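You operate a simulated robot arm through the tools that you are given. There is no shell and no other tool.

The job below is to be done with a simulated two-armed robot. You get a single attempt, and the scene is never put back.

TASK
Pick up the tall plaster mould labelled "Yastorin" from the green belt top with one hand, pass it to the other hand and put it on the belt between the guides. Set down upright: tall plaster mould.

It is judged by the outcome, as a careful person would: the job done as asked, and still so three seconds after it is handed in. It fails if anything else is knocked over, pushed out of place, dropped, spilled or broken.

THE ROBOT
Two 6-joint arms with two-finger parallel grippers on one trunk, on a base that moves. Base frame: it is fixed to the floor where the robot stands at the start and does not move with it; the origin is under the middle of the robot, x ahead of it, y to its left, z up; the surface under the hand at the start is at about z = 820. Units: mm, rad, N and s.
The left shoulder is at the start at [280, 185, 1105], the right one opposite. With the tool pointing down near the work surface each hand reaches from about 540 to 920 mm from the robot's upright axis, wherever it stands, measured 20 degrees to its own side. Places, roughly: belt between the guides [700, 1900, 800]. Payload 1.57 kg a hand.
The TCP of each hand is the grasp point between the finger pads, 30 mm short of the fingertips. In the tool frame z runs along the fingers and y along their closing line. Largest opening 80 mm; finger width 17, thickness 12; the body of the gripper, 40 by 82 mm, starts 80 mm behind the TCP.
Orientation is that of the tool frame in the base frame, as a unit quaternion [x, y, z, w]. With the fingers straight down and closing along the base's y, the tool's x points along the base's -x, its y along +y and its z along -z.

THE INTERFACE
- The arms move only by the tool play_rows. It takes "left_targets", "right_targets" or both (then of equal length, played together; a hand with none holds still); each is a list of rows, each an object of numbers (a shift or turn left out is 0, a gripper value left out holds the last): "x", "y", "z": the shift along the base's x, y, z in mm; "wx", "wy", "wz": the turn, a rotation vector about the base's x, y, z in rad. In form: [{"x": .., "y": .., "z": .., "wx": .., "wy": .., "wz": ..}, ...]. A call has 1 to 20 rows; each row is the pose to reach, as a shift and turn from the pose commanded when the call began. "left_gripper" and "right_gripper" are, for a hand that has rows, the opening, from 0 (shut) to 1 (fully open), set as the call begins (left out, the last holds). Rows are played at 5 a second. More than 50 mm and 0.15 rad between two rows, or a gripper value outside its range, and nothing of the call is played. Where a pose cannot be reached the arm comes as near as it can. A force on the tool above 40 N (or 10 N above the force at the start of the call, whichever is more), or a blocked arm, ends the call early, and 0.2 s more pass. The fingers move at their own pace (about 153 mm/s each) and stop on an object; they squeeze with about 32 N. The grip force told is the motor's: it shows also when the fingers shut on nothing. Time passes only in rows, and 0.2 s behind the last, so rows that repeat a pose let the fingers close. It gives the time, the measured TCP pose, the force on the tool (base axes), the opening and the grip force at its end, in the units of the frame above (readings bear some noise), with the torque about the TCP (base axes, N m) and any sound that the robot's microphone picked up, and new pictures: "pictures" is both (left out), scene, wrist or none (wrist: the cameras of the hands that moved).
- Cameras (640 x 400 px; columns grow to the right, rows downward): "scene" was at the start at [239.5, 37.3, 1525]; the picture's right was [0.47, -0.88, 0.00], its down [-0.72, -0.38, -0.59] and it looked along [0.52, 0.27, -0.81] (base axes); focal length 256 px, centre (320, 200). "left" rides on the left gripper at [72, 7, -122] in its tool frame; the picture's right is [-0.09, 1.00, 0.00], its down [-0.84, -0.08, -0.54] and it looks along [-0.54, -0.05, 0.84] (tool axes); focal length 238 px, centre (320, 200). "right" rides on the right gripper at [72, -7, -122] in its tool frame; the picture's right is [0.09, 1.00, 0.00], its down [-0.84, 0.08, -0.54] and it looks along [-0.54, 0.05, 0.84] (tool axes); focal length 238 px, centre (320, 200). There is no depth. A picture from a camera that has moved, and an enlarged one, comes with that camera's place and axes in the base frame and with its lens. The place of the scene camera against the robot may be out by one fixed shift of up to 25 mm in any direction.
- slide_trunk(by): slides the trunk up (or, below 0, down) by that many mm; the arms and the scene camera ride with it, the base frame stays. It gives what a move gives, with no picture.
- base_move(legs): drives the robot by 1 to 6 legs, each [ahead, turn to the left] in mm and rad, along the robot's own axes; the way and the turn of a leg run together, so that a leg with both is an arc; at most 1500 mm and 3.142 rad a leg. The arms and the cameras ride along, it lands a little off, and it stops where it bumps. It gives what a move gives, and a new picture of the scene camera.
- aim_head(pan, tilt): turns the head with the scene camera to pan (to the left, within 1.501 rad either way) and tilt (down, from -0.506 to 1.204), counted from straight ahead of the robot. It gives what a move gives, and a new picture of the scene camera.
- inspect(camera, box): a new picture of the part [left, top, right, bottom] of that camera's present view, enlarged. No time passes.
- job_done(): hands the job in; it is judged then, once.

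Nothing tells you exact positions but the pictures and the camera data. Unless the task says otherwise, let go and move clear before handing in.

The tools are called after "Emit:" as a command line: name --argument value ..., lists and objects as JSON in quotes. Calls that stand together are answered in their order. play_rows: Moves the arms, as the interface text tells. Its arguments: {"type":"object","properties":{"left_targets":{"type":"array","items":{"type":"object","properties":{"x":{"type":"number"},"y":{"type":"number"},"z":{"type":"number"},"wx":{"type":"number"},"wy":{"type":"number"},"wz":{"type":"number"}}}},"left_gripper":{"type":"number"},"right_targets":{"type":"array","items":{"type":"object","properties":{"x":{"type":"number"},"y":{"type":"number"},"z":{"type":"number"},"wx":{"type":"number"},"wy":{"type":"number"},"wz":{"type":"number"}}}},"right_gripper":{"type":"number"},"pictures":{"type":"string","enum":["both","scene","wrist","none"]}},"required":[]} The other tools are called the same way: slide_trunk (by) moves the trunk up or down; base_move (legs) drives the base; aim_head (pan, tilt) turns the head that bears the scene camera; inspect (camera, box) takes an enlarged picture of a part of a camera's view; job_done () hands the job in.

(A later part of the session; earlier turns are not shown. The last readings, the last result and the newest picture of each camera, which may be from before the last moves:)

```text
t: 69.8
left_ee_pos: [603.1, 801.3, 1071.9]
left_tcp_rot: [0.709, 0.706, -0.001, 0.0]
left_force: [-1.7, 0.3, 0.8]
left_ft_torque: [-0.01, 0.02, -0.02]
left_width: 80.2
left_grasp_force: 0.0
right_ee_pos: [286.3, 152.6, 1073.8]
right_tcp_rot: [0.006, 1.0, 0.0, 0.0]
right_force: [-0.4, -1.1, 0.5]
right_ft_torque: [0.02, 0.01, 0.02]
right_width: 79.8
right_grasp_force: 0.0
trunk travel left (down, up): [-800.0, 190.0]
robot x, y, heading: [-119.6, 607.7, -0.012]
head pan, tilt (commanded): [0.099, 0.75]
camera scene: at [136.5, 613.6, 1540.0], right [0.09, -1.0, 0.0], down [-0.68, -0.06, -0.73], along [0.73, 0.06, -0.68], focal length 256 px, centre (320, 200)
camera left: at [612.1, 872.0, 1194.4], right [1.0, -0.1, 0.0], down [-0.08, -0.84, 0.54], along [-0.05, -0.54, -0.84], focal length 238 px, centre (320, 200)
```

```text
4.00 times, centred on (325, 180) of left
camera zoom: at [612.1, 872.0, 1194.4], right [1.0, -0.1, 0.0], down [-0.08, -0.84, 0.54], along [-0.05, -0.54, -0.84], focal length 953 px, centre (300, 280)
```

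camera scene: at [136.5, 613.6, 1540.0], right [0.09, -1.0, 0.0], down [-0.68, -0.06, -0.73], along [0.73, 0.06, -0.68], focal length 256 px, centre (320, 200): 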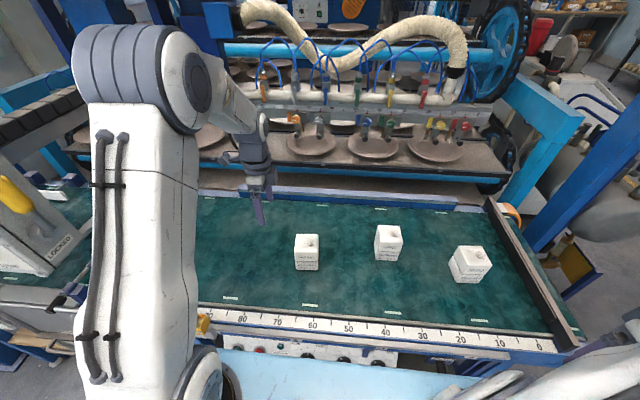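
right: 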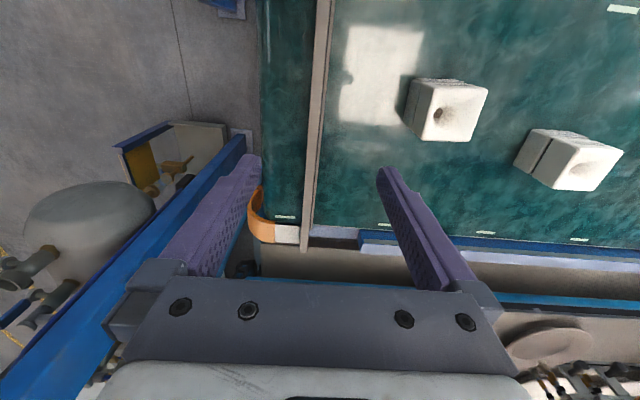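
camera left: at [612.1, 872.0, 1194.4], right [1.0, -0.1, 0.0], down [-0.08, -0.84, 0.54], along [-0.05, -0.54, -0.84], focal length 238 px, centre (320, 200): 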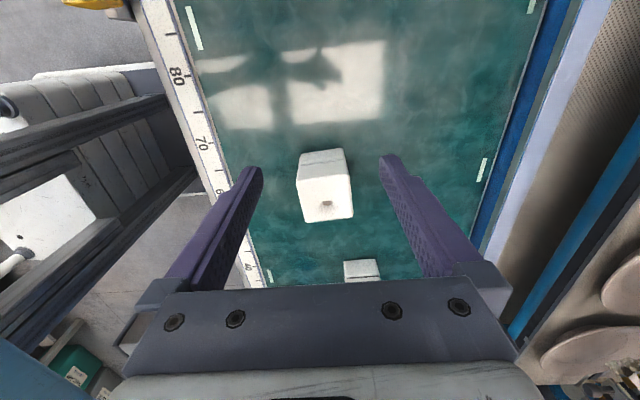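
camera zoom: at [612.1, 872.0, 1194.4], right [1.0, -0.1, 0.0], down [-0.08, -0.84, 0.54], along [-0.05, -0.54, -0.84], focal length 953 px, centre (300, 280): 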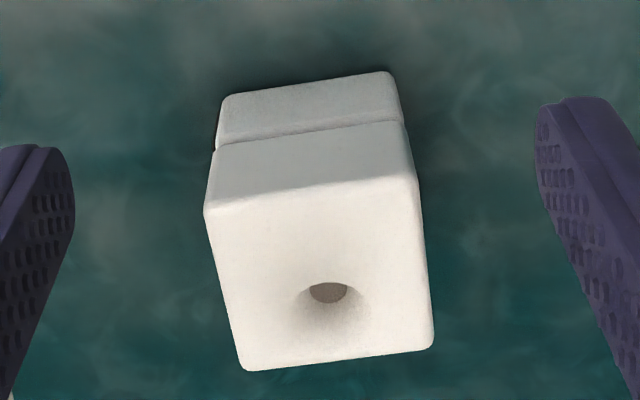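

The mould is 70 x 70 x ~92 mm, centred near (603, 691) and yawed about +0.065 rad. I'll align the left hand's yaw, then tilt it 45° so it comes in from the left and leaves the top free for the right hand.

Emit:
play_rows --left_targets '[{"x": 0, "y": 20, "z": 0, "wz": 0.069}]' --pictures "none"

Emit:
play_rows --left_targets '[{"x": -1, "y": 0, "z": 0, "wx": -0.131, "wy": -0.0085}, {"x": -2, "y": 0, "z": -10, "wx": -0.261, "wy": -0.017}, {"x": -3, "y": 0, "z": -25, "wx": -0.392, "wy": -0.0255}, {"x": -5, "y": 0, "z": -40, "wx": -0.5224, "wy": -0.034}, {"x": -6, "y": 0, "z": -55, "wx": -0.653, "wy": -0.0425}, {"x": -7, "y": 0, "z": -70, "wx": -0.7836, "wy": -0.051}]' --pictures "both"

```text
t: 70.2
left_ee_pos: [605.6, 820.3, 1072.3]
left_tcp_rot: [0.684, 0.73, 0.0, 0.0]
left_force: [0.0, 0.2, 0.5]
left_ft_torque: [0.01, 0.01, 0.01]
left_width: 80.2
left_grasp_force: 0.0
right_ee_pos: [285.6, 153.0, 1073.1]
right_tcp_rot: [0.006, 1.0, 0.0, 0.0]
right_force: [0.8, -0.1, -1.2]
right_ft_torque: [0.01, 0.0, 0.02]
right_width: 79.9
right_grasp_force: 0.0
trunk travel left (down, up): [-800.0, 190.0]
robot x, y, heading: [-119.9, 600.5, -0.011]
head pan, tilt (commanded): [0.099, 0.75]
```

```text
t: 71.6
left_ee_pos: [598.4, 821.5, 1003.3]
left_tcp_rot: [0.63, 0.675, -0.262, 0.28]
left_force: [-0.5, -0.4, 0.5]
left_ft_torque: [0.02, -0.01, -0.03]
left_width: 80.3
left_grasp_force: 0.1
right_ee_pos: [286.1, 152.6, 1073.0]
right_tcp_rot: [0.006, 1.0, 0.001, 0.0]
right_force: [-0.3, 0.1, 0.1]
right_ft_torque: [0.0, 0.02, 0.02]
right_width: 79.9
right_grasp_force: 0.0
trunk travel left (down, up): [-800.0, 190.0]
robot x, y, heading: [-120.1, 607.0, -0.012]
head pan, tilt (commanded): [0.099, 0.75]
camera scene: at [136.6, 613.4, 1540.0], right [0.09, -1.0, 0.0], down [-0.68, -0.06, -0.73], along [0.73, 0.06, -0.68], focal length 256 px, centre (320, 200)
camera left: at [595.8, 958.1, 1038.3], right [1.0, 0.0, 0.06], down [-0.06, -0.21, 0.98], along [0.02, -0.98, -0.21], focal length 238 px, centre (320, 200)
```

scene: 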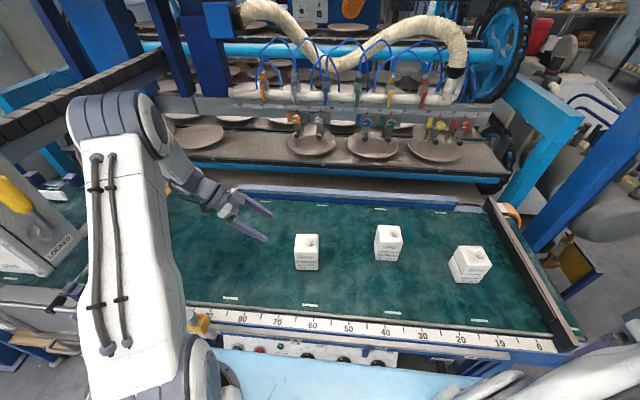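
left: 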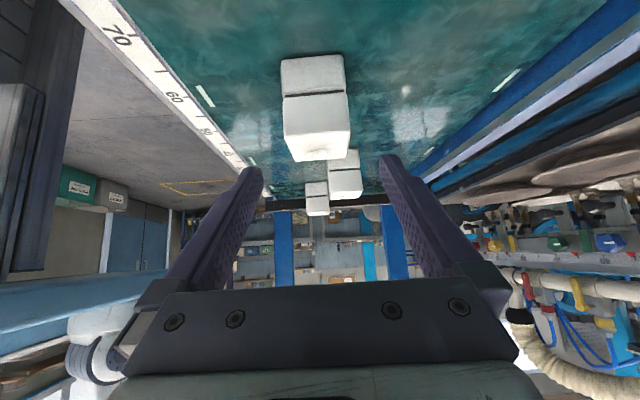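

Emit:
inspect --camera "left" --box '[255, 30, 375, 180]'

```text
2.67 times, centred on (315, 105) of left
camera zoom: at [595.8, 958.1, 1038.3], right [1.0, 0.0, 0.06], down [-0.06, -0.21, 0.98], along [0.02, -0.98, -0.21], focal length 636 px, centre (333, 453)
```

zoom: 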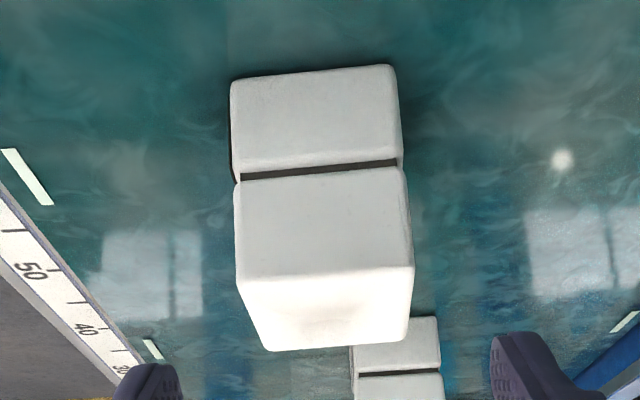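

The view confirms the mould's place: centre about (603.7, 690.3), top z≈914. I'll bring the tilted hand down along its approach line, stopping just short of straddling the mould to check alignment.

Emit:
play_rows --left_targets '[{"x": -1.8, "y": 0, "z": -20}, {"x": -3.6, "y": 0, "z": -39.3}, {"x": -2, "y": -23.5, "z": -62.8}, {"x": -0.4, "y": -47, "z": -86.3}, {"x": 1.2, "y": -70.7, "z": -109.8}, {"x": 1.2, "y": -70.7, "z": -109.8}]' --pictures "both"

Emit:
inspect --camera "left" --box '[200, 0, 440, 260]'

```text
t: 73.0
left_ee_pos: [600.0, 750.3, 892.7]
left_tcp_rot: [0.631, 0.675, -0.262, 0.279]
left_force: [-0.3, -0.3, -1.5]
left_ft_torque: [-0.03, -0.03, 0.01]
left_width: 79.9
left_grasp_force: 0.1
right_ee_pos: [286.0, 152.3, 1073.8]
right_tcp_rot: [0.006, 1.0, 0.0, -0.001]
right_force: [0.9, -0.1, 0.2]
right_ft_torque: [0.01, 0.01, -0.02]
right_width: 80.0
right_grasp_force: 0.0
trunk travel left (down, up): [-800.0, 190.0]
robot x, y, heading: [-122.9, 607.5, -0.016]
head pan, tilt (commanded): [0.099, 0.75]
camera scene: at [136.8, 613.4, 1540.0], right [0.09, -1.0, 0.0], down [-0.68, -0.06, -0.73], along [0.73, 0.06, -0.68], focal length 256 px, centre (320, 200)
camera left: at [597.1, 886.6, 928.7], right [1.0, 0.0, 0.06], down [-0.06, -0.21, 0.97], along [0.02, -0.98, -0.21], focal length 238 px, centre (320, 200)
```

scene: 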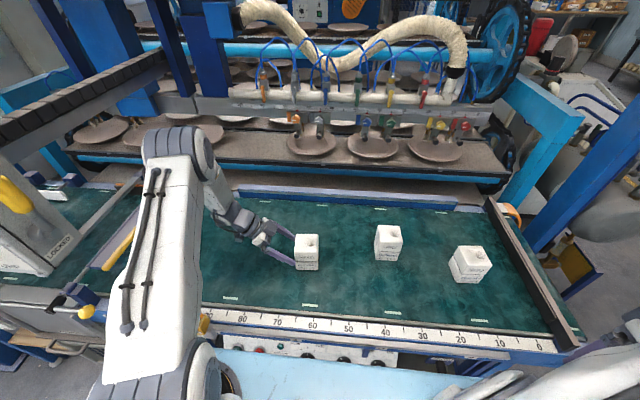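
left: 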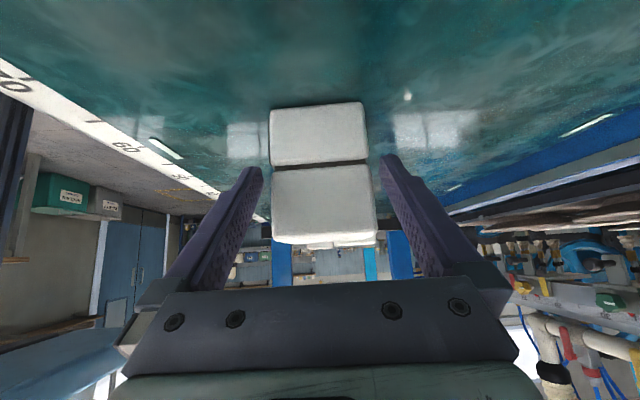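

```text
1.54 times, centred on (320, 130) of left
camera zoom: at [597.1, 886.6, 928.7], right [1.0, 0.0, 0.06], down [-0.06, -0.21, 0.97], along [0.02, -0.98, -0.21], focal length 367 px, centre (320, 308)
```

zoom: 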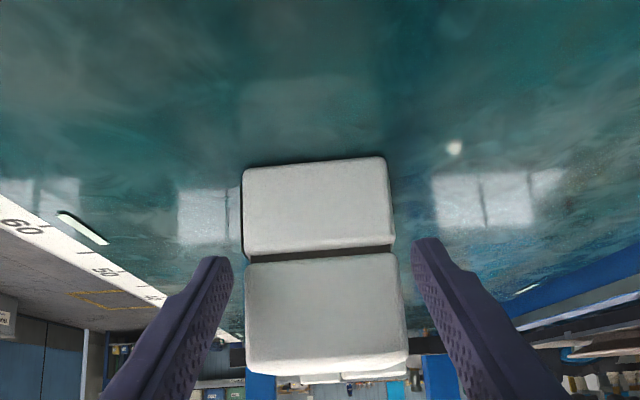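

The fingers straddle the mould almost evenly. I'll advance the last 50 mm along the approach.

Emit:
play_rows --left_targets '[{"x": 1, "y": -11.8, "z": -11.8}, {"x": 2, "y": -23.6, "z": -23.6}, {"x": 2.9, "y": -35.3, "z": -35}, {"x": 2.9, "y": -35.3, "z": -35}]' --pictures "both"

Emit:
inspect --camera "left" --box '[200, 0, 440, 260]'

Emit:
inspect --camera "scene" --box '[220, 200, 360, 300]'

```text
t: 74.0
left_ee_pos: [601.6, 714.6, 857.1]
left_tcp_rot: [0.631, 0.675, -0.263, 0.279]
left_force: [0.4, -0.5, 0.1]
left_ft_torque: [0.0, 0.05, 0.03]
left_width: 80.0
left_grasp_force: 0.0
right_ee_pos: [286.4, 151.6, 1073.5]
right_tcp_rot: [0.006, 1.0, 0.001, 0.001]
right_force: [-0.3, 1.0, 0.1]
right_ft_torque: [0.01, 0.01, -0.01]
right_width: 79.9
right_grasp_force: 0.1
trunk travel left (down, up): [-800.0, 190.0]
robot x, y, heading: [-117.0, 606.3, -0.011]
head pan, tilt (commanded): [0.099, 0.75]
camera scene: at [136.7, 613.4, 1540.0], right [0.09, -1.0, 0.0], down [-0.68, -0.06, -0.73], along [0.73, 0.06, -0.68], focal length 256 px, centre (320, 200)
camera left: at [600.2, 851.3, 893.2], right [1.0, 0.0, 0.06], down [-0.06, -0.21, 0.98], along [0.02, -0.98, -0.21], focal length 238 px, centre (320, 200)
```

scene: 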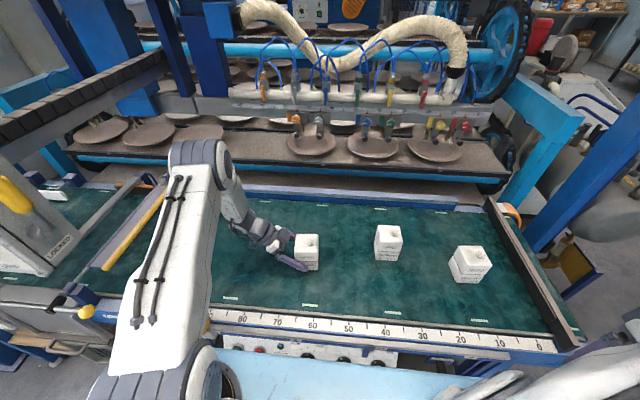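
left: 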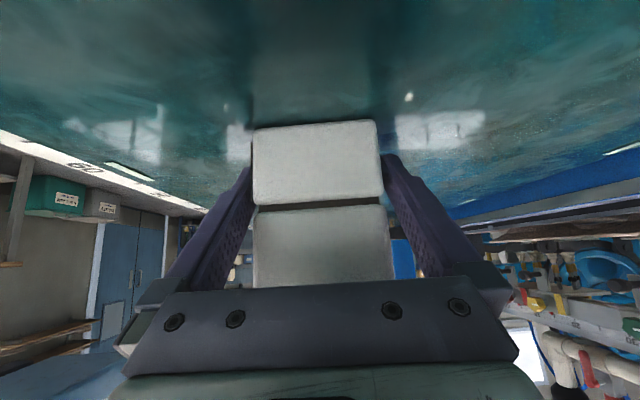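

```text
1.54 times, centred on (320, 130) of left
camera zoom: at [600.2, 851.3, 893.2], right [1.0, 0.0, 0.06], down [-0.06, -0.21, 0.98], along [0.02, -0.98, -0.21], focal length 367 px, centre (320, 308)
```

zoom: 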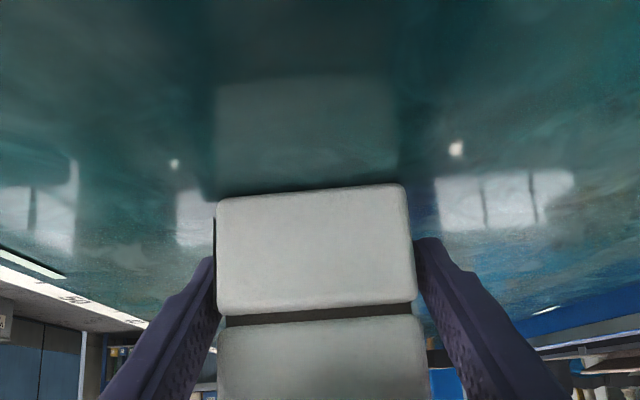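

```text
4.00 times, centred on (290, 250) of scene
camera zoom: at [136.7, 613.4, 1540.0], right [0.09, -1.0, 0.0], down [-0.68, -0.06, -0.73], along [0.73, 0.06, -0.68], focal length 1025 px, centre (440, 0)
```

zoom: 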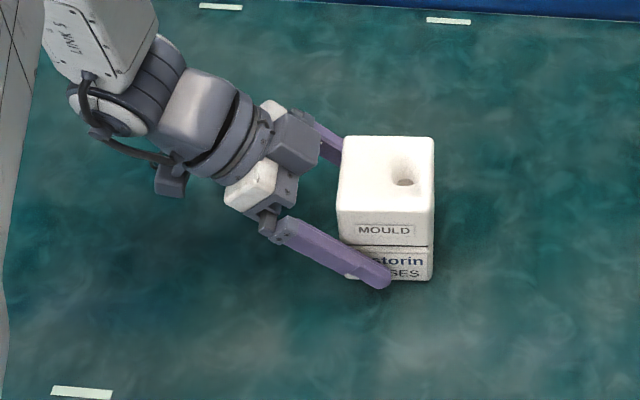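

The fingers straddle the mould cleanly with no contact force. I'll close the left gripper now.

Emit:
play_rows --left_targets '[{"x": 0}, {"x": 0}, {"x": 0}, {"x": 0}]' --left_gripper 0 --pictures "wrist"

```text
t: 75.0
left_ee_pos: [601.4, 714.9, 857.7]
left_tcp_rot: [0.631, 0.675, -0.262, 0.279]
left_force: [-3.6, -1.4, -0.4]
left_ft_torque: [-0.17, -0.04, -0.23]
left_width: 72.0
left_grasp_force: 32.1
right_ee_pos: [287.0, 152.9, 1072.4]
right_tcp_rot: [0.006, 1.0, 0.0, 0.0]
right_force: [0.4, 0.6, 0.0]
right_ft_torque: [-0.01, 0.0, 0.01]
right_width: 79.8
right_grasp_force: 0.0
trunk travel left (down, up): [-800.0, 190.0]
robot x, y, heading: [-118.9, 602.3, -0.011]
head pan, tilt (commanded): [0.099, 0.75]
camera left: at [599.9, 851.3, 893.2], right [1.0, 0.0, 0.06], down [-0.06, -0.21, 0.98], along [0.01, -0.98, -0.21], focal length 238 px, centre (320, 200)
```

left: 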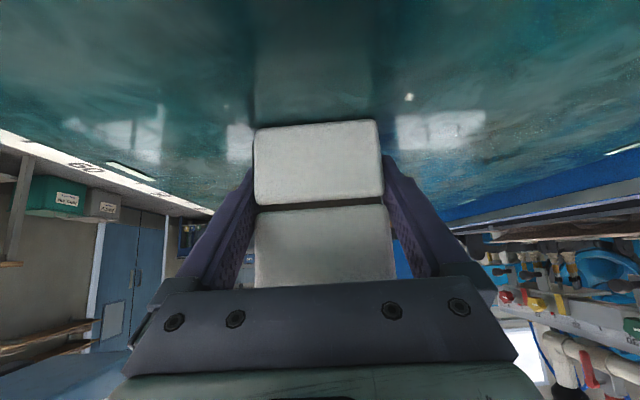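

Gripped at 72 mm with 32 N. I'll lift gently and watch the load.

Emit:
play_rows --left_targets '[{"z": 5}, {"z": 12}, {"z": 20}, {"z": 30}, {"z": 30}]' --pictures "both"

Emit:
inspect --camera "scene" --box '[220, 180, 360, 280]'

```text
t: 76.2
left_ee_pos: [601.9, 713.6, 887.0]
left_tcp_rot: [0.63, 0.676, -0.262, 0.278]
left_force: [0.0, 0.7, -4.8]
left_ft_torque: [0.14, -0.04, -0.01]
left_width: 71.8
left_grasp_force: 31.8
right_ee_pos: [285.6, 153.4, 1074.2]
right_tcp_rot: [0.006, 1.0, 0.0, -0.001]
right_force: [0.2, 0.5, -0.9]
right_ft_torque: [0.01, 0.02, -0.02]
right_width: 80.0
right_grasp_force: 0.1
trunk travel left (down, up): [-800.0, 190.0]
robot x, y, heading: [-122.2, 602.2, -0.013]
head pan, tilt (commanded): [0.099, 0.75]
camera scene: at [136.8, 613.5, 1539.9], right [0.09, -1.0, 0.0], down [-0.68, -0.06, -0.73], along [0.73, 0.06, -0.68], focal length 256 px, centre (320, 200)
camera left: at [599.7, 851.4, 923.3], right [1.0, 0.0, 0.06], down [-0.06, -0.21, 0.98], along [0.02, -0.98, -0.21], focal length 238 px, centre (320, 200)
```

scene: 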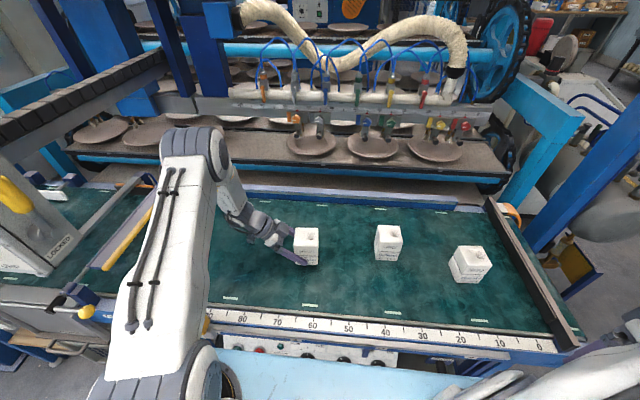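
left: 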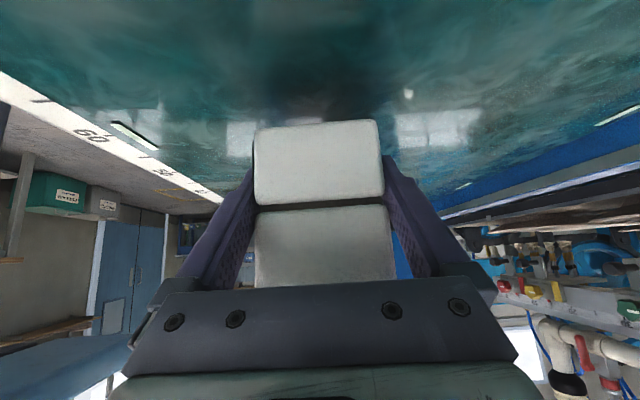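

```text
4.00 times, centred on (290, 230) of scene
camera zoom: at [136.8, 613.5, 1539.9], right [0.09, -1.0, 0.0], down [-0.68, -0.06, -0.73], along [0.73, 0.06, -0.68], focal length 1025 px, centre (440, 80)
```

zoom: 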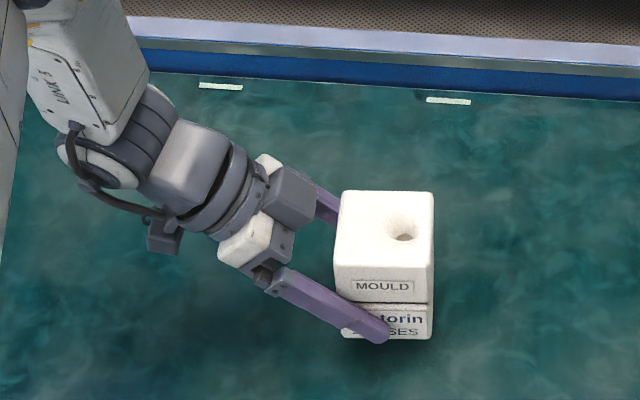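

The mould lifts cleanly (about 4.8 N). I'll raise it well clear of the other moulds and then back the robot away from the overhead beam for the handover.

Emit:
play_rows --left_targets '[{"z": 30}, {"z": 60}, {"z": 90}, {"z": 120, "y": -15}, {"z": 145, "y": -35}, {"z": 150, "y": -50}, {"z": 150, "y": -50}]' --pictures "none"

Emit:
base_move --legs '[[-230, 0]]'

Emit:
inspect --camera "left" --box '[0, 0, 640, 400]'

```text
t: 77.8
left_ee_pos: [601.3, 662.8, 1037.5]
left_tcp_rot: [0.63, 0.676, -0.262, 0.279]
left_force: [0.1, -0.4, -5.0]
left_ft_torque: [0.11, -0.03, -0.01]
left_width: 72.0
left_grasp_force: 31.8
right_ee_pos: [286.2, 152.7, 1073.6]
right_tcp_rot: [0.006, 1.0, 0.0, 0.0]
right_force: [0.1, 0.8, -0.6]
right_ft_torque: [-0.04, 0.0, 0.03]
right_width: 80.2
right_grasp_force: 0.1
trunk travel left (down, up): [-800.0, 190.0]
robot x, y, heading: [-119.5, 602.8, -0.013]
head pan, tilt (commanded): [0.099, 0.75]
```

```text
t: 79.5
left_ee_pos: [371.4, 667.1, 1037.1]
left_tcp_rot: [0.631, 0.675, -0.262, 0.278]
left_force: [0.1, -0.4, -5.7]
left_ft_torque: [0.11, 0.0, 0.01]
left_width: 71.7
left_grasp_force: 32.4
right_ee_pos: [56.0, 155.1, 1073.7]
right_tcp_rot: [0.006, 1.0, 0.0, -0.001]
right_force: [0.2, -0.1, -0.3]
right_ft_torque: [-0.01, -0.01, -0.01]
right_width: 79.9
right_grasp_force: 0.1
trunk travel left (down, up): [-800.0, 190.0]
robot x, y, heading: [-350.0, 606.2, -0.011]
head pan, tilt (commanded): [0.099, 0.75]
camera scene: at [-93.4, 616.4, 1539.9], right [0.09, -1.0, 0.0], down [-0.68, -0.06, -0.73], along [0.73, 0.06, -0.68], focal length 256 px, centre (320, 200)
```

scene: 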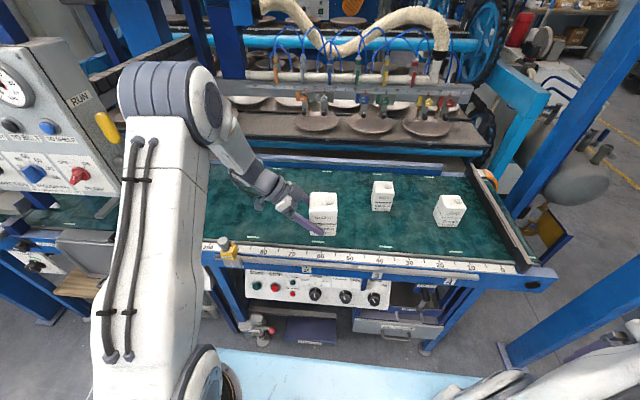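

```text
1.00 times, centred on (320, 200) of left (not enlarged: the box is as wide or as high as the picture)
camera zoom: at [368.9, 803.9, 1072.7], right [1.0, 0.0, 0.06], down [-0.06, -0.21, 0.98], along [0.02, -0.98, -0.21], focal length 238 px, centre (320, 200)
```

zoom: 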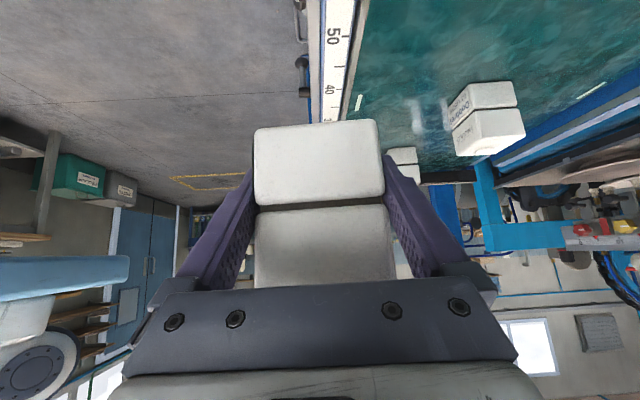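

The mould is held upright at about (373, 643) with its top near z≈1093. I'll bring the right hand above it with the fingers turned to close along the same direction.

Emit:
play_rows --right_targets '[{"x": 10, "y": 20, "z": 25, "wz": 0.103}, {"x": 25, "y": 45, "z": 50, "wz": 0.206}, {"x": 45, "y": 75, "z": 75, "wz": 0.309}, {"x": 66, "y": 106, "z": 95, "wz": 0.413}, {"x": 88, "y": 138, "z": 110, "wz": 0.516}, {"x": 110, "y": 170, "z": 122, "wz": 0.619}, {"x": 133, "y": 203, "z": 130, "wz": 0.722}, {"x": 156, "y": 236, "z": 136, "wz": 0.825}, {"x": 179, "y": 269, "z": 136, "wz": 0.929}, {"x": 202, "y": 302, "z": 136, "wz": 1.032}, {"x": 225, "y": 335, "z": 136, "wz": 1.135}, {"x": 248, "y": 368, "z": 136, "wz": 1.238}, {"x": 268, "y": 398, "z": 136, "wz": 1.342}, {"x": 286, "y": 425, "z": 136, "wz": 1.445}, {"x": 302, "y": 450, "z": 136, "wz": 1.548}, {"x": 318, "y": 475, "z": 136, "wz": 1.648}]' --right_gripper 1 --pictures "both"

```text
t: 82.9
left_ee_pos: [371.4, 666.3, 1038.3]
left_tcp_rot: [0.631, 0.675, -0.262, 0.279]
left_force: [-0.3, 0.4, -5.2]
left_ft_torque: [0.11, 0.03, -0.01]
left_width: 71.8
left_grasp_force: 31.3
right_ee_pos: [372.1, 629.7, 1209.6]
right_tcp_rot: [0.73, -0.683, 0.001, -0.001]
right_force: [0.6, -0.7, 0.8]
right_ft_torque: [0.01, 0.03, 0.0]
right_width: 80.0
right_grasp_force: 0.0
trunk travel left (down, up): [-800.0, 190.0]
robot x, y, heading: [-351.5, 607.3, -0.013]
head pan, tilt (commanded): [0.099, 0.75]
camera scene: at [-93.9, 616.4, 1539.9], right [0.09, -1.0, 0.0], down [-0.68, -0.06, -0.73], along [0.73, 0.06, -0.68], focal length 256 px, centre (320, 200)
camera right: at [384.9, 559.1, 1330.2], right [-0.99, -0.16, 0.0], down [-0.13, 0.83, 0.54], along [-0.09, 0.54, -0.84], focal length 238 px, centre (320, 200)
```

scene: 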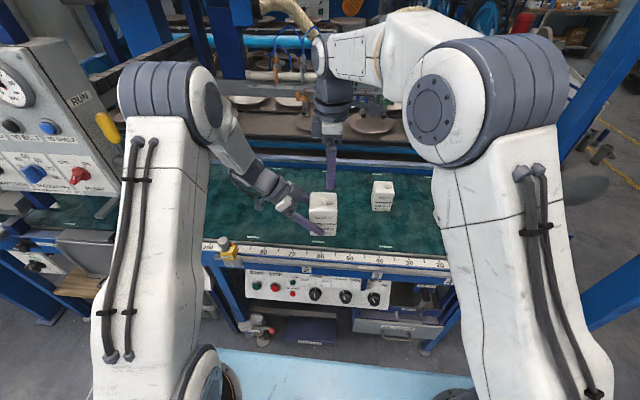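
right: 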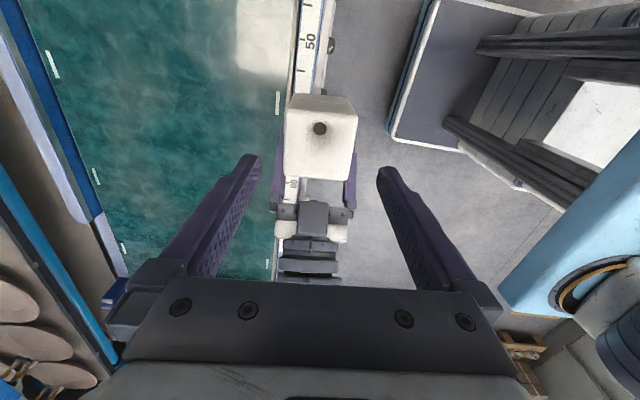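

Emit:
inspect --camera "right" --box '[260, 80, 380, 220]'

```text
2.86 times, centred on (320, 150) of right
camera zoom: at [384.9, 559.1, 1330.2], right [-0.99, -0.16, 0.0], down [-0.13, 0.83, 0.54], along [-0.09, 0.54, -0.84], focal length 681 px, centre (320, 343)
```

zoom: 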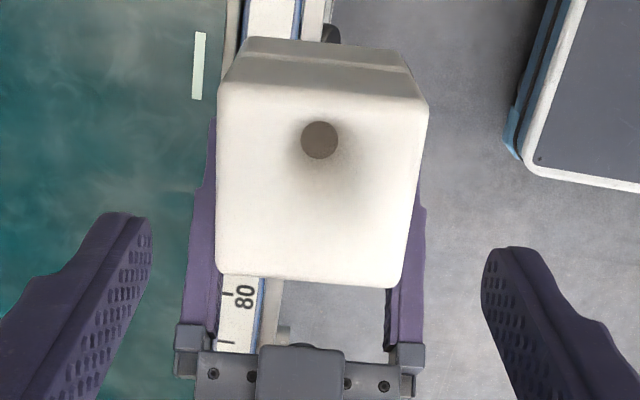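

The right hand sits almost centred over the mould; a small correction of ~1.7 mm is needed. I'll descend to just above the top and check.

Emit:
play_rows --right_targets '[{"x": 1.7, "y": 1.3, "z": -25, "wz": 0.012}, {"x": 1.7, "y": 1.3, "z": -50, "wz": 0.012}, {"x": 1.7, "y": 1.3, "z": -75, "wz": 0.012}, {"x": 1.7, "y": 1.3, "z": -75, "wz": 0.012}]' --pictures "both"

Emit:
inspect --camera "right" --box '[220, 60, 420, 280]'

Emit:
inspect --camera "scene" --box '[260, 130, 400, 250]'

```text
t: 83.9
left_ee_pos: [370.8, 666.9, 1037.0]
left_tcp_rot: [0.631, 0.675, -0.262, 0.278]
left_force: [-0.6, 0.4, -4.9]
left_ft_torque: [0.13, 0.02, -0.02]
left_width: 71.9
left_grasp_force: 31.9
right_ee_pos: [374.8, 632.8, 1134.1]
right_tcp_rot: [0.734, -0.679, 0.001, 0.0]
right_force: [0.7, 0.1, -0.8]
right_ft_torque: [-0.02, 0.02, 0.03]
right_width: 79.8
right_grasp_force: 0.1
trunk travel left (down, up): [-800.0, 190.0]
robot x, y, heading: [-353.7, 607.5, -0.016]
head pan, tilt (commanded): [0.099, 0.75]
camera scene: at [-93.7, 616.5, 1539.9], right [0.09, -1.0, 0.0], down [-0.68, -0.06, -0.73], along [0.73, 0.06, -0.68], focal length 256 px, centre (320, 200)
camera right: at [387.8, 560.8, 1254.7], right [-0.99, -0.17, 0.0], down [-0.14, 0.83, 0.54], along [-0.09, 0.53, -0.84], focal length 238 px, centre (320, 200)
```

scene: 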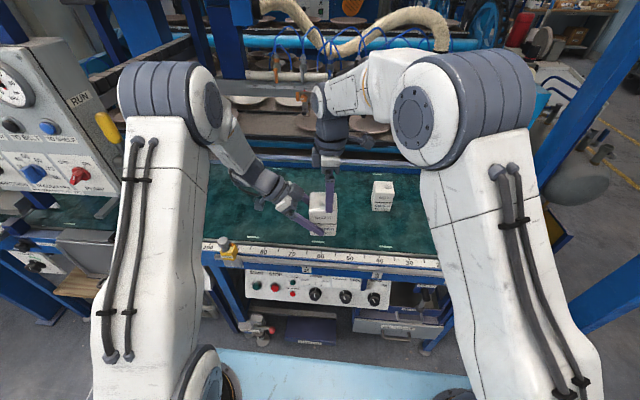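
right: 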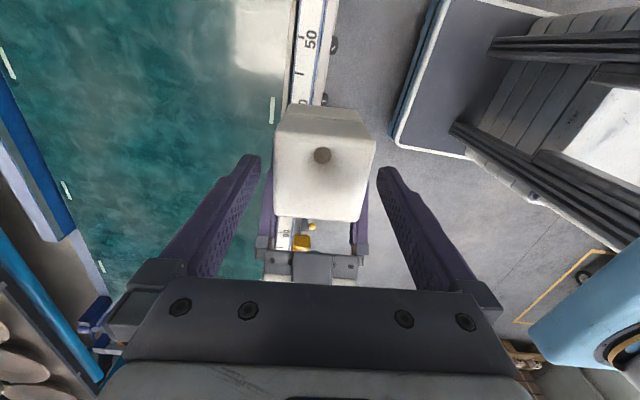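

```text
1.82 times, centred on (320, 170) of right
camera zoom: at [387.8, 560.8, 1254.7], right [-0.99, -0.17, 0.0], down [-0.14, 0.83, 0.54], along [-0.09, 0.53, -0.84], focal length 433 px, centre (320, 254)
```

zoom: 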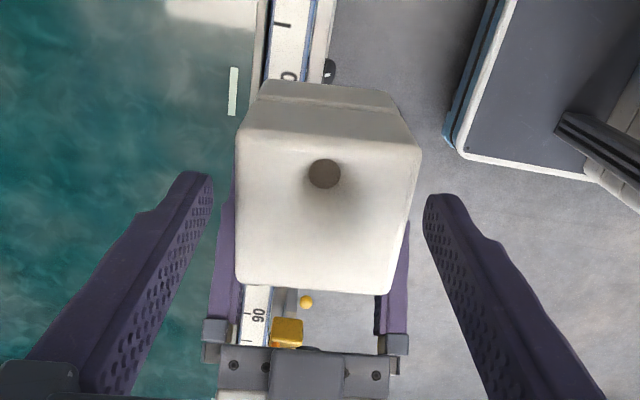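

```text
3.33 times, centred on (330, 190) of scene
camera zoom: at [-93.7, 616.5, 1539.9], right [0.09, -1.0, 0.0], down [-0.68, -0.06, -0.73], along [0.73, 0.06, -0.68], focal length 854 px, centre (287, 233)
```

zoom: 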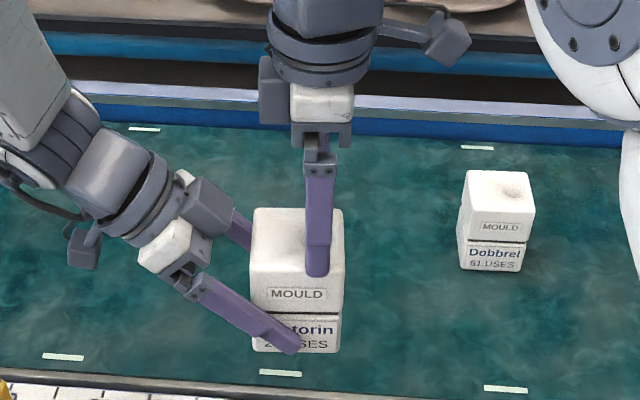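

The alignment is good; a 1.5 mm shift will centre it. I'll descend so the right fingers straddle the upper part of the mould.

Emit:
play_rows --right_targets '[{"x": -1.5, "y": -2, "z": 0}, {"x": -1.5, "y": -2, "z": -15}, {"x": -1.5, "y": -2, "z": -30}, {"x": -1.5, "y": -2, "z": -45}, {"x": -1.5, "y": -2, "z": -60}, {"x": -1.5, "y": -2, "z": -72}, {"x": -1.5, "y": -2, "z": -72}]' --pictures "both"

Emit:
inspect --camera "scene" --box '[260, 130, 400, 250]'

```text
t: 85.5
left_ee_pos: [370.5, 666.4, 1036.5]
left_tcp_rot: [0.631, 0.674, -0.263, 0.279]
left_force: [0.6, 0.5, -5.6]
left_ft_torque: [0.08, 0.02, -0.02]
left_width: 72.0
left_grasp_force: 32.1
right_ee_pos: [374.5, 629.1, 1062.7]
right_tcp_rot: [0.735, -0.679, 0.0, 0.001]
right_force: [-0.4, 0.2, -0.4]
right_ft_torque: [-0.01, -0.03, 0.01]
right_width: 79.9
right_grasp_force: 0.1
trunk travel left (down, up): [-800.0, 190.0]
robot x, y, heading: [-347.3, 608.0, -0.006]
head pan, tilt (commanded): [0.099, 0.75]
camera scene: at [-93.7, 616.5, 1539.9], right [0.09, -1.0, 0.0], down [-0.68, -0.06, -0.73], along [0.73, 0.06, -0.68], focal length 256 px, centre (320, 200)
camera right: at [386.7, 557.9, 1183.9], right [-0.99, -0.17, 0.0], down [-0.14, 0.83, 0.54], along [-0.09, 0.53, -0.84], focal length 238 px, centre (320, 200)
```

scene: 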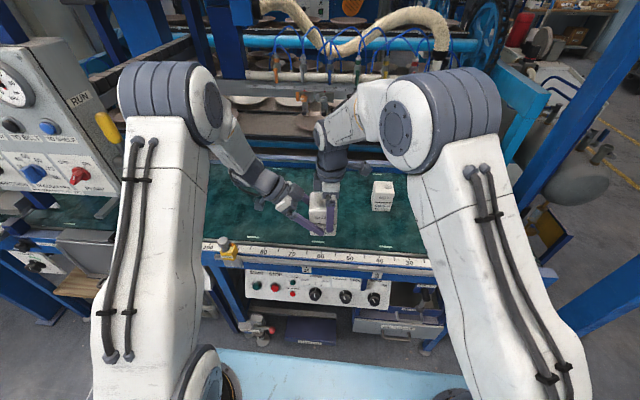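
right: 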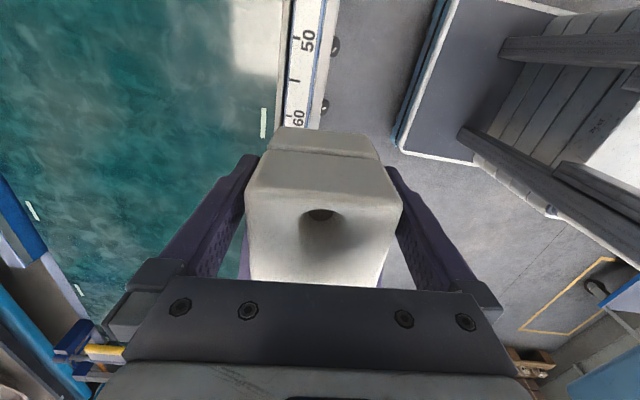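

```text
3.33 times, centred on (330, 190) of scene
camera zoom: at [-93.7, 616.5, 1539.9], right [0.09, -1.0, 0.0], down [-0.68, -0.06, -0.73], along [0.73, 0.06, -0.68], focal length 854 px, centre (287, 233)
```

zoom: 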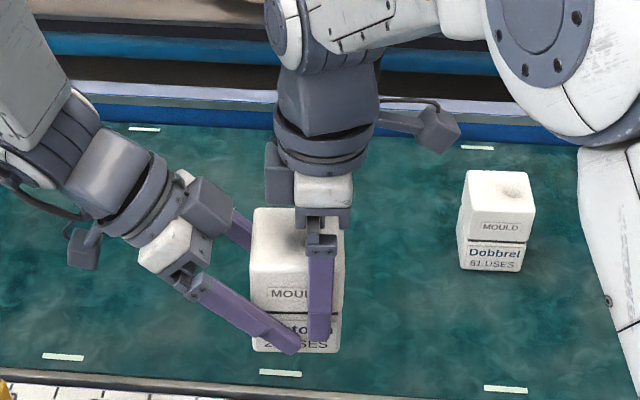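

Both hands straddle the mould without touching each other. I'll close the right gripper while the left still holds.

Emit:
play_rows --right_targets '[{"x": 0}, {"x": 0}, {"x": 0}, {"x": 0}, {"x": 0}]' --right_gripper 0 --pictures "both"

Emit:
inspect --camera "scene" --box '[260, 130, 400, 250]'

```text
t: 86.7
left_ee_pos: [370.1, 667.0, 1036.9]
left_tcp_rot: [0.63, 0.676, -0.261, 0.279]
left_force: [5.5, 0.1, -6.1]
left_ft_torque: [0.17, 0.33, 0.75]
left_width: 72.0
left_grasp_force: 31.8
right_ee_pos: [375.0, 628.8, 1062.8]
right_tcp_rot: [0.733, -0.68, 0.0, 0.001]
right_force: [-5.1, -0.1, 0.1]
right_ft_torque: [-0.04, -0.21, -0.54]
right_width: 71.7
right_grasp_force: 31.6
trunk travel left (down, up): [-800.0, 190.0]
robot x, y, heading: [-349.0, 607.1, -0.012]
head pan, tilt (commanded): [0.099, 0.75]
camera scene: at [-93.8, 616.5, 1539.9], right [0.09, -1.0, 0.0], down [-0.68, -0.06, -0.73], along [0.73, 0.06, -0.68], focal length 256 px, centre (320, 200)
camera right: at [386.5, 557.8, 1183.9], right [-0.99, -0.17, 0.0], down [-0.14, 0.83, 0.54], along [-0.09, 0.53, -0.84], focal length 238 px, centre (320, 200)
```

scene: 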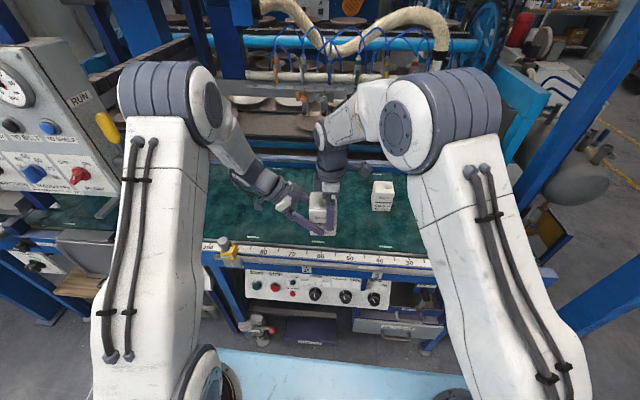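
right: 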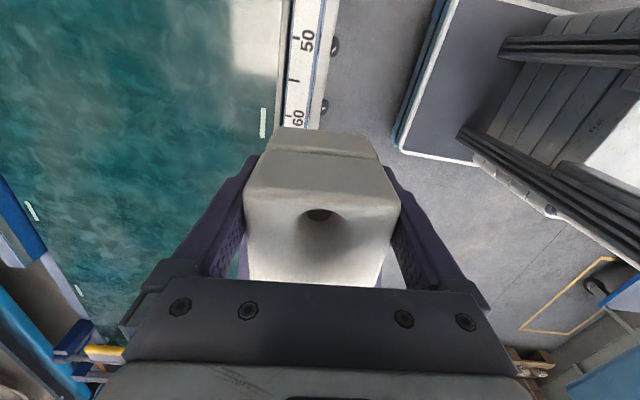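

```text
3.33 times, centred on (330, 190) of scene
camera zoom: at [-93.8, 616.5, 1539.9], right [0.09, -1.0, 0.0], down [-0.68, -0.06, -0.73], along [0.73, 0.06, -0.68], focal length 854 px, centre (287, 233)
```

zoom: 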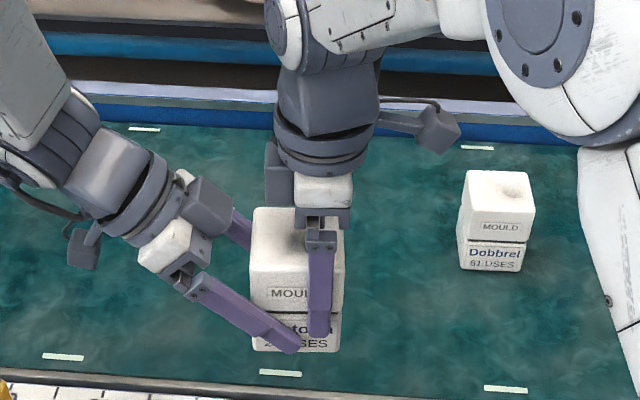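

Both hands grip now. I'll open the left gripper in place and check that the right hand carries the weight.

Emit:
play_rows --left_targets '[{"x": 0}, {"x": 0}, {"x": 0}]' --left_gripper 1 --pictures "both"

Emit:
inspect --camera "scene" --box '[260, 130, 400, 250]'

```text
t: 87.5
left_ee_pos: [370.3, 666.9, 1037.3]
left_tcp_rot: [0.631, 0.675, -0.262, 0.278]
left_force: [-0.7, -1.3, 0.4]
left_ft_torque: [0.01, -0.03, 0.01]
left_width: 80.3
left_grasp_force: 0.0
right_ee_pos: [372.8, 628.8, 1063.3]
right_tcp_rot: [0.734, -0.679, 0.0, -0.001]
right_force: [-0.7, 0.2, 0.4]
right_ft_torque: [-0.09, -0.04, 0.0]
right_width: 72.1
right_grasp_force: 31.8
trunk travel left (down, up): [-800.0, 190.0]
robot x, y, heading: [-351.4, 609.2, -0.013]
head pan, tilt (commanded): [0.099, 0.75]
camera scene: at [-93.8, 616.5, 1539.9], right [0.09, -1.0, 0.0], down [-0.68, -0.06, -0.73], along [0.73, 0.06, -0.68], focal length 256 px, centre (320, 200)
camera left: at [368.6, 803.9, 1072.9], right [1.0, 0.0, 0.06], down [-0.06, -0.21, 0.98], along [0.01, -0.98, -0.21], focal length 238 px, centre (320, 200)
```

scene: 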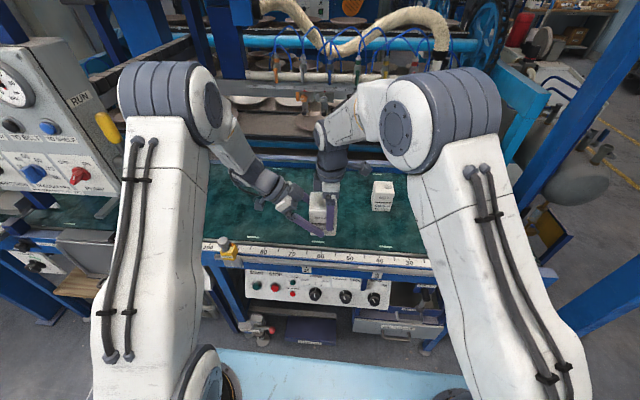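
left: 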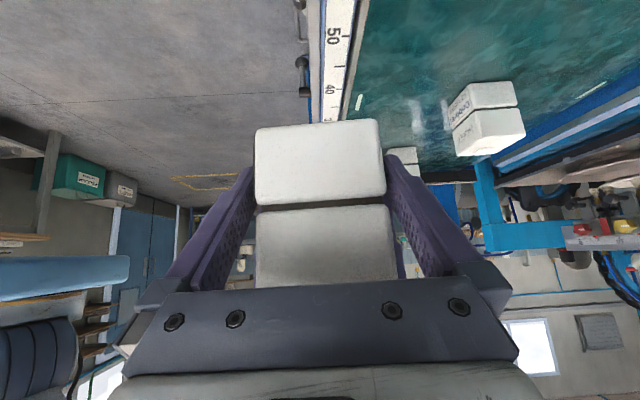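

```text
3.33 times, centred on (330, 190) of scene
camera zoom: at [-93.8, 616.5, 1539.9], right [0.09, -1.0, 0.0], down [-0.68, -0.06, -0.73], along [0.73, 0.06, -0.68], focal length 854 px, centre (287, 233)
```

zoom: 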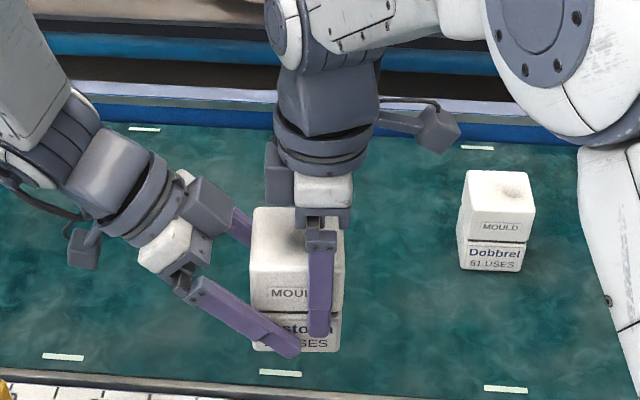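

Emit:
play_rows --left_targets '[{"x": 0}, {"x": 0}, {"x": 0}]' --right_targets '[{"x": 0}, {"x": 0}, {"x": 0}]' --pictures "none"

```text
t: 88.3
left_ee_pos: [370.0, 666.7, 1036.8]
left_tcp_rot: [0.631, 0.675, -0.262, 0.278]
left_force: [-0.7, 0.0, -0.4]
left_ft_torque: [-0.02, 0.0, -0.01]
left_width: 80.0
left_grasp_force: 0.0
right_ee_pos: [374.8, 628.8, 1062.4]
right_tcp_rot: [0.734, -0.679, 0.0, 0.0]
right_force: [-1.0, -0.3, 0.9]
right_ft_torque: [-0.08, 0.02, 0.01]
right_width: 72.0
right_grasp_force: 32.1
trunk travel left (down, up): [-800.0, 190.0]
robot x, y, heading: [-352.4, 610.1, -0.012]
head pan, tilt (commanded): [0.099, 0.75]
```

The torque on the right hand shows it carries the mould (the left is unloaded and open). I'll withdraw the left hand back along its approach line.

Emit:
play_rows --left_targets '[{"x": -0.7, "y": 10.6, "z": 10.6}, {"x": -1.4, "y": 21.2, "z": 21.2}, {"x": -2.4, "y": 35.3, "z": 35.3}, {"x": -3.4, "y": 49.5, "z": 49.5}, {"x": -4.8, "y": 70.7, "z": 70.6}, {"x": -6.2, "y": 92, "z": 92}, {"x": -7.7, "y": 113, "z": 113}]' --pictures "both"

Emit:
inspect --camera "scene" --box '[260, 130, 400, 250]'

```text
t: 89.9
left_ee_pos: [363.2, 780.5, 1150.9]
left_tcp_rot: [0.631, 0.675, -0.263, 0.278]
left_force: [-0.8, 0.6, -0.4]
left_ft_torque: [0.01, 0.03, -0.01]
left_width: 80.1
left_grasp_force: 0.0
right_ee_pos: [373.2, 628.9, 1062.9]
right_tcp_rot: [0.734, -0.68, 0.0, -0.001]
right_force: [-0.3, -0.3, 0.3]
right_ft_torque: [-0.1, 0.02, 0.0]
right_width: 71.9
right_grasp_force: 31.8
trunk travel left (down, up): [-800.0, 190.0]
robot x, y, heading: [-350.7, 611.4, -0.012]
head pan, tilt (commanded): [0.099, 0.75]
camera scene: at [-93.7, 616.5, 1539.9], right [0.09, -1.0, 0.0], down [-0.68, -0.06, -0.73], along [0.73, 0.06, -0.68], focal length 256 px, centre (320, 200)
camera left: at [360.8, 917.0, 1185.6], right [1.0, 0.0, 0.06], down [-0.06, -0.21, 0.98], along [0.02, -0.98, -0.21], focal length 238 px, centre (320, 200)
```

scene: 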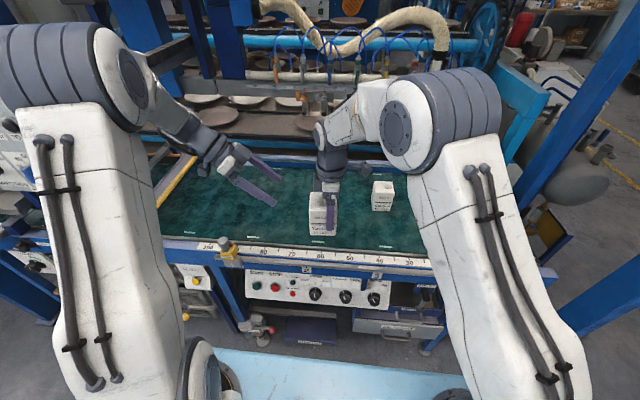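
left: 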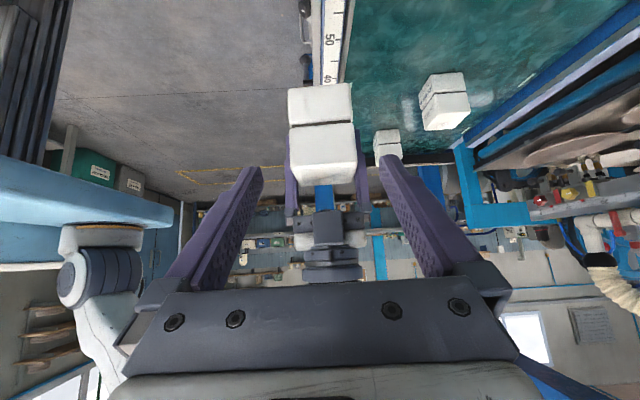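

```text
3.33 times, centred on (330, 190) of scene
camera zoom: at [-93.7, 616.5, 1539.9], right [0.09, -1.0, 0.0], down [-0.68, -0.06, -0.73], along [0.73, 0.06, -0.68], focal length 854 px, centre (287, 233)
```

zoom: 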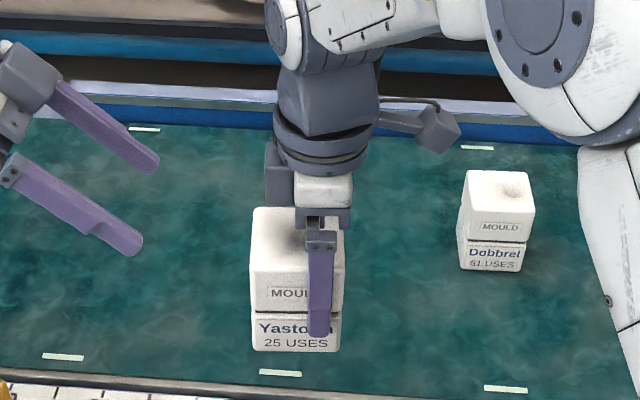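

The handover worked: the right hand alone holds the mould upright. I'll park the left arm, draw the right hand in a little, and then drive to the target.

Emit:
play_rows --left_targets '[{"x": -8, "y": 15, "z": 0, "wx": 0.131, "wy": 0.0085}, {"x": -16, "y": 30, "z": 0, "wx": 0.261, "wy": 0.017}, {"x": -24, "y": 45, "z": 0, "wx": 0.392, "wy": 0.0255}, {"x": -32, "y": 60, "z": 0, "wx": 0.5224, "wy": 0.034}, {"x": -40, "y": 75, "z": 0, "wx": 0.653, "wy": 0.0425}, {"x": -50, "y": 90, "z": 0, "wx": 0.7836, "wy": 0.051}]' --right_targets '[{"x": -10}, {"x": -20}, {"x": -30}, {"x": -40}, {"x": -50}, {"x": -60}]' --pictures "none"

Emit:
play_rows --left_targets '[{"x": -21, "y": 15, "z": -6, "wz": 0.125}, {"x": -42, "y": 30, "z": -13, "wz": 0.25}, {"x": -63, "y": 46, "z": -20, "wz": 0.375}, {"x": -84, "y": 61, "z": -26, "wz": 0.5}, {"x": -105, "y": 77, "z": -33, "wz": 0.625}, {"x": -126, "y": 92, "z": -39, "wz": 0.75}, {"x": -147, "y": 108, "z": -46, "wz": 0.875}, {"x": -168, "y": 123, "z": -52, "wz": 1.0}, {"x": -189, "y": 139, "z": -59, "wz": 1.125}, {"x": -210, "y": 154, "z": -65, "wz": 1.25}, {"x": -231, "y": 170, "z": -72, "wz": 1.375}, {"x": -252, "y": 185, "z": -78, "wz": 1.49}]' --pictures "scene"

```text
t: 91.3
left_ee_pos: [311.8, 871.4, 1149.4]
left_tcp_rot: [0.683, 0.731, 0.001, 0.0]
left_force: [-0.9, -0.4, -0.5]
left_ft_torque: [-0.03, -0.02, 0.0]
left_width: 80.2
left_grasp_force: 0.1
right_ee_pos: [313.3, 629.4, 1062.4]
right_tcp_rot: [0.734, -0.679, 0.0, 0.0]
right_force: [0.0, 0.4, -0.1]
right_ft_torque: [-0.11, -0.02, 0.04]
right_width: 71.8
right_grasp_force: 31.9
trunk travel left (down, up): [-800.0, 190.0]
robot x, y, heading: [-351.2, 607.8, -0.018]
head pan, tilt (commanded): [0.099, 0.75]
```

```text
t: 93.9
left_ee_pos: [60.7, 1054.1, 1072.1]
left_tcp_rot: [0.006, 1.0, 0.0, -0.001]
left_force: [-0.6, -0.2, 0.1]
left_ft_torque: [-0.01, 0.02, -0.01]
left_width: 79.7
left_grasp_force: 0.1
right_ee_pos: [314.5, 629.6, 1063.3]
right_tcp_rot: [0.734, -0.679, 0.0, 0.0]
right_force: [0.9, -0.2, -0.4]
right_ft_torque: [-0.1, 0.02, 0.01]
right_width: 72.1
right_grasp_force: 31.7
trunk travel left (down, up): [-800.0, 190.0]
robot x, y, heading: [-352.4, 608.8, -0.008]
head pan, tilt (commanded): [0.099, 0.75]
camera scene: at [-93.7, 616.5, 1539.9], right [0.09, -1.0, 0.0], down [-0.68, -0.06, -0.73], along [0.73, 0.06, -0.68], focal length 256 px, centre (320, 200)
```

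scene: 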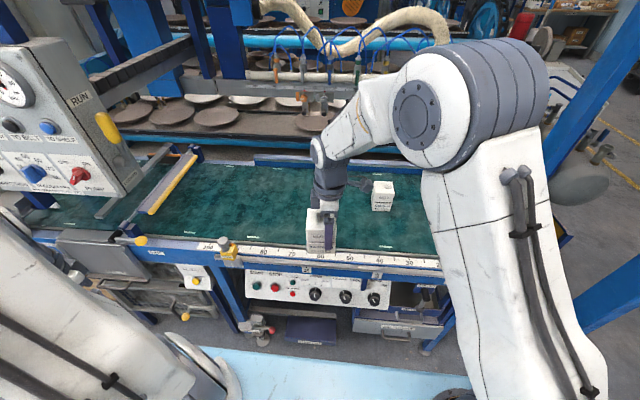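

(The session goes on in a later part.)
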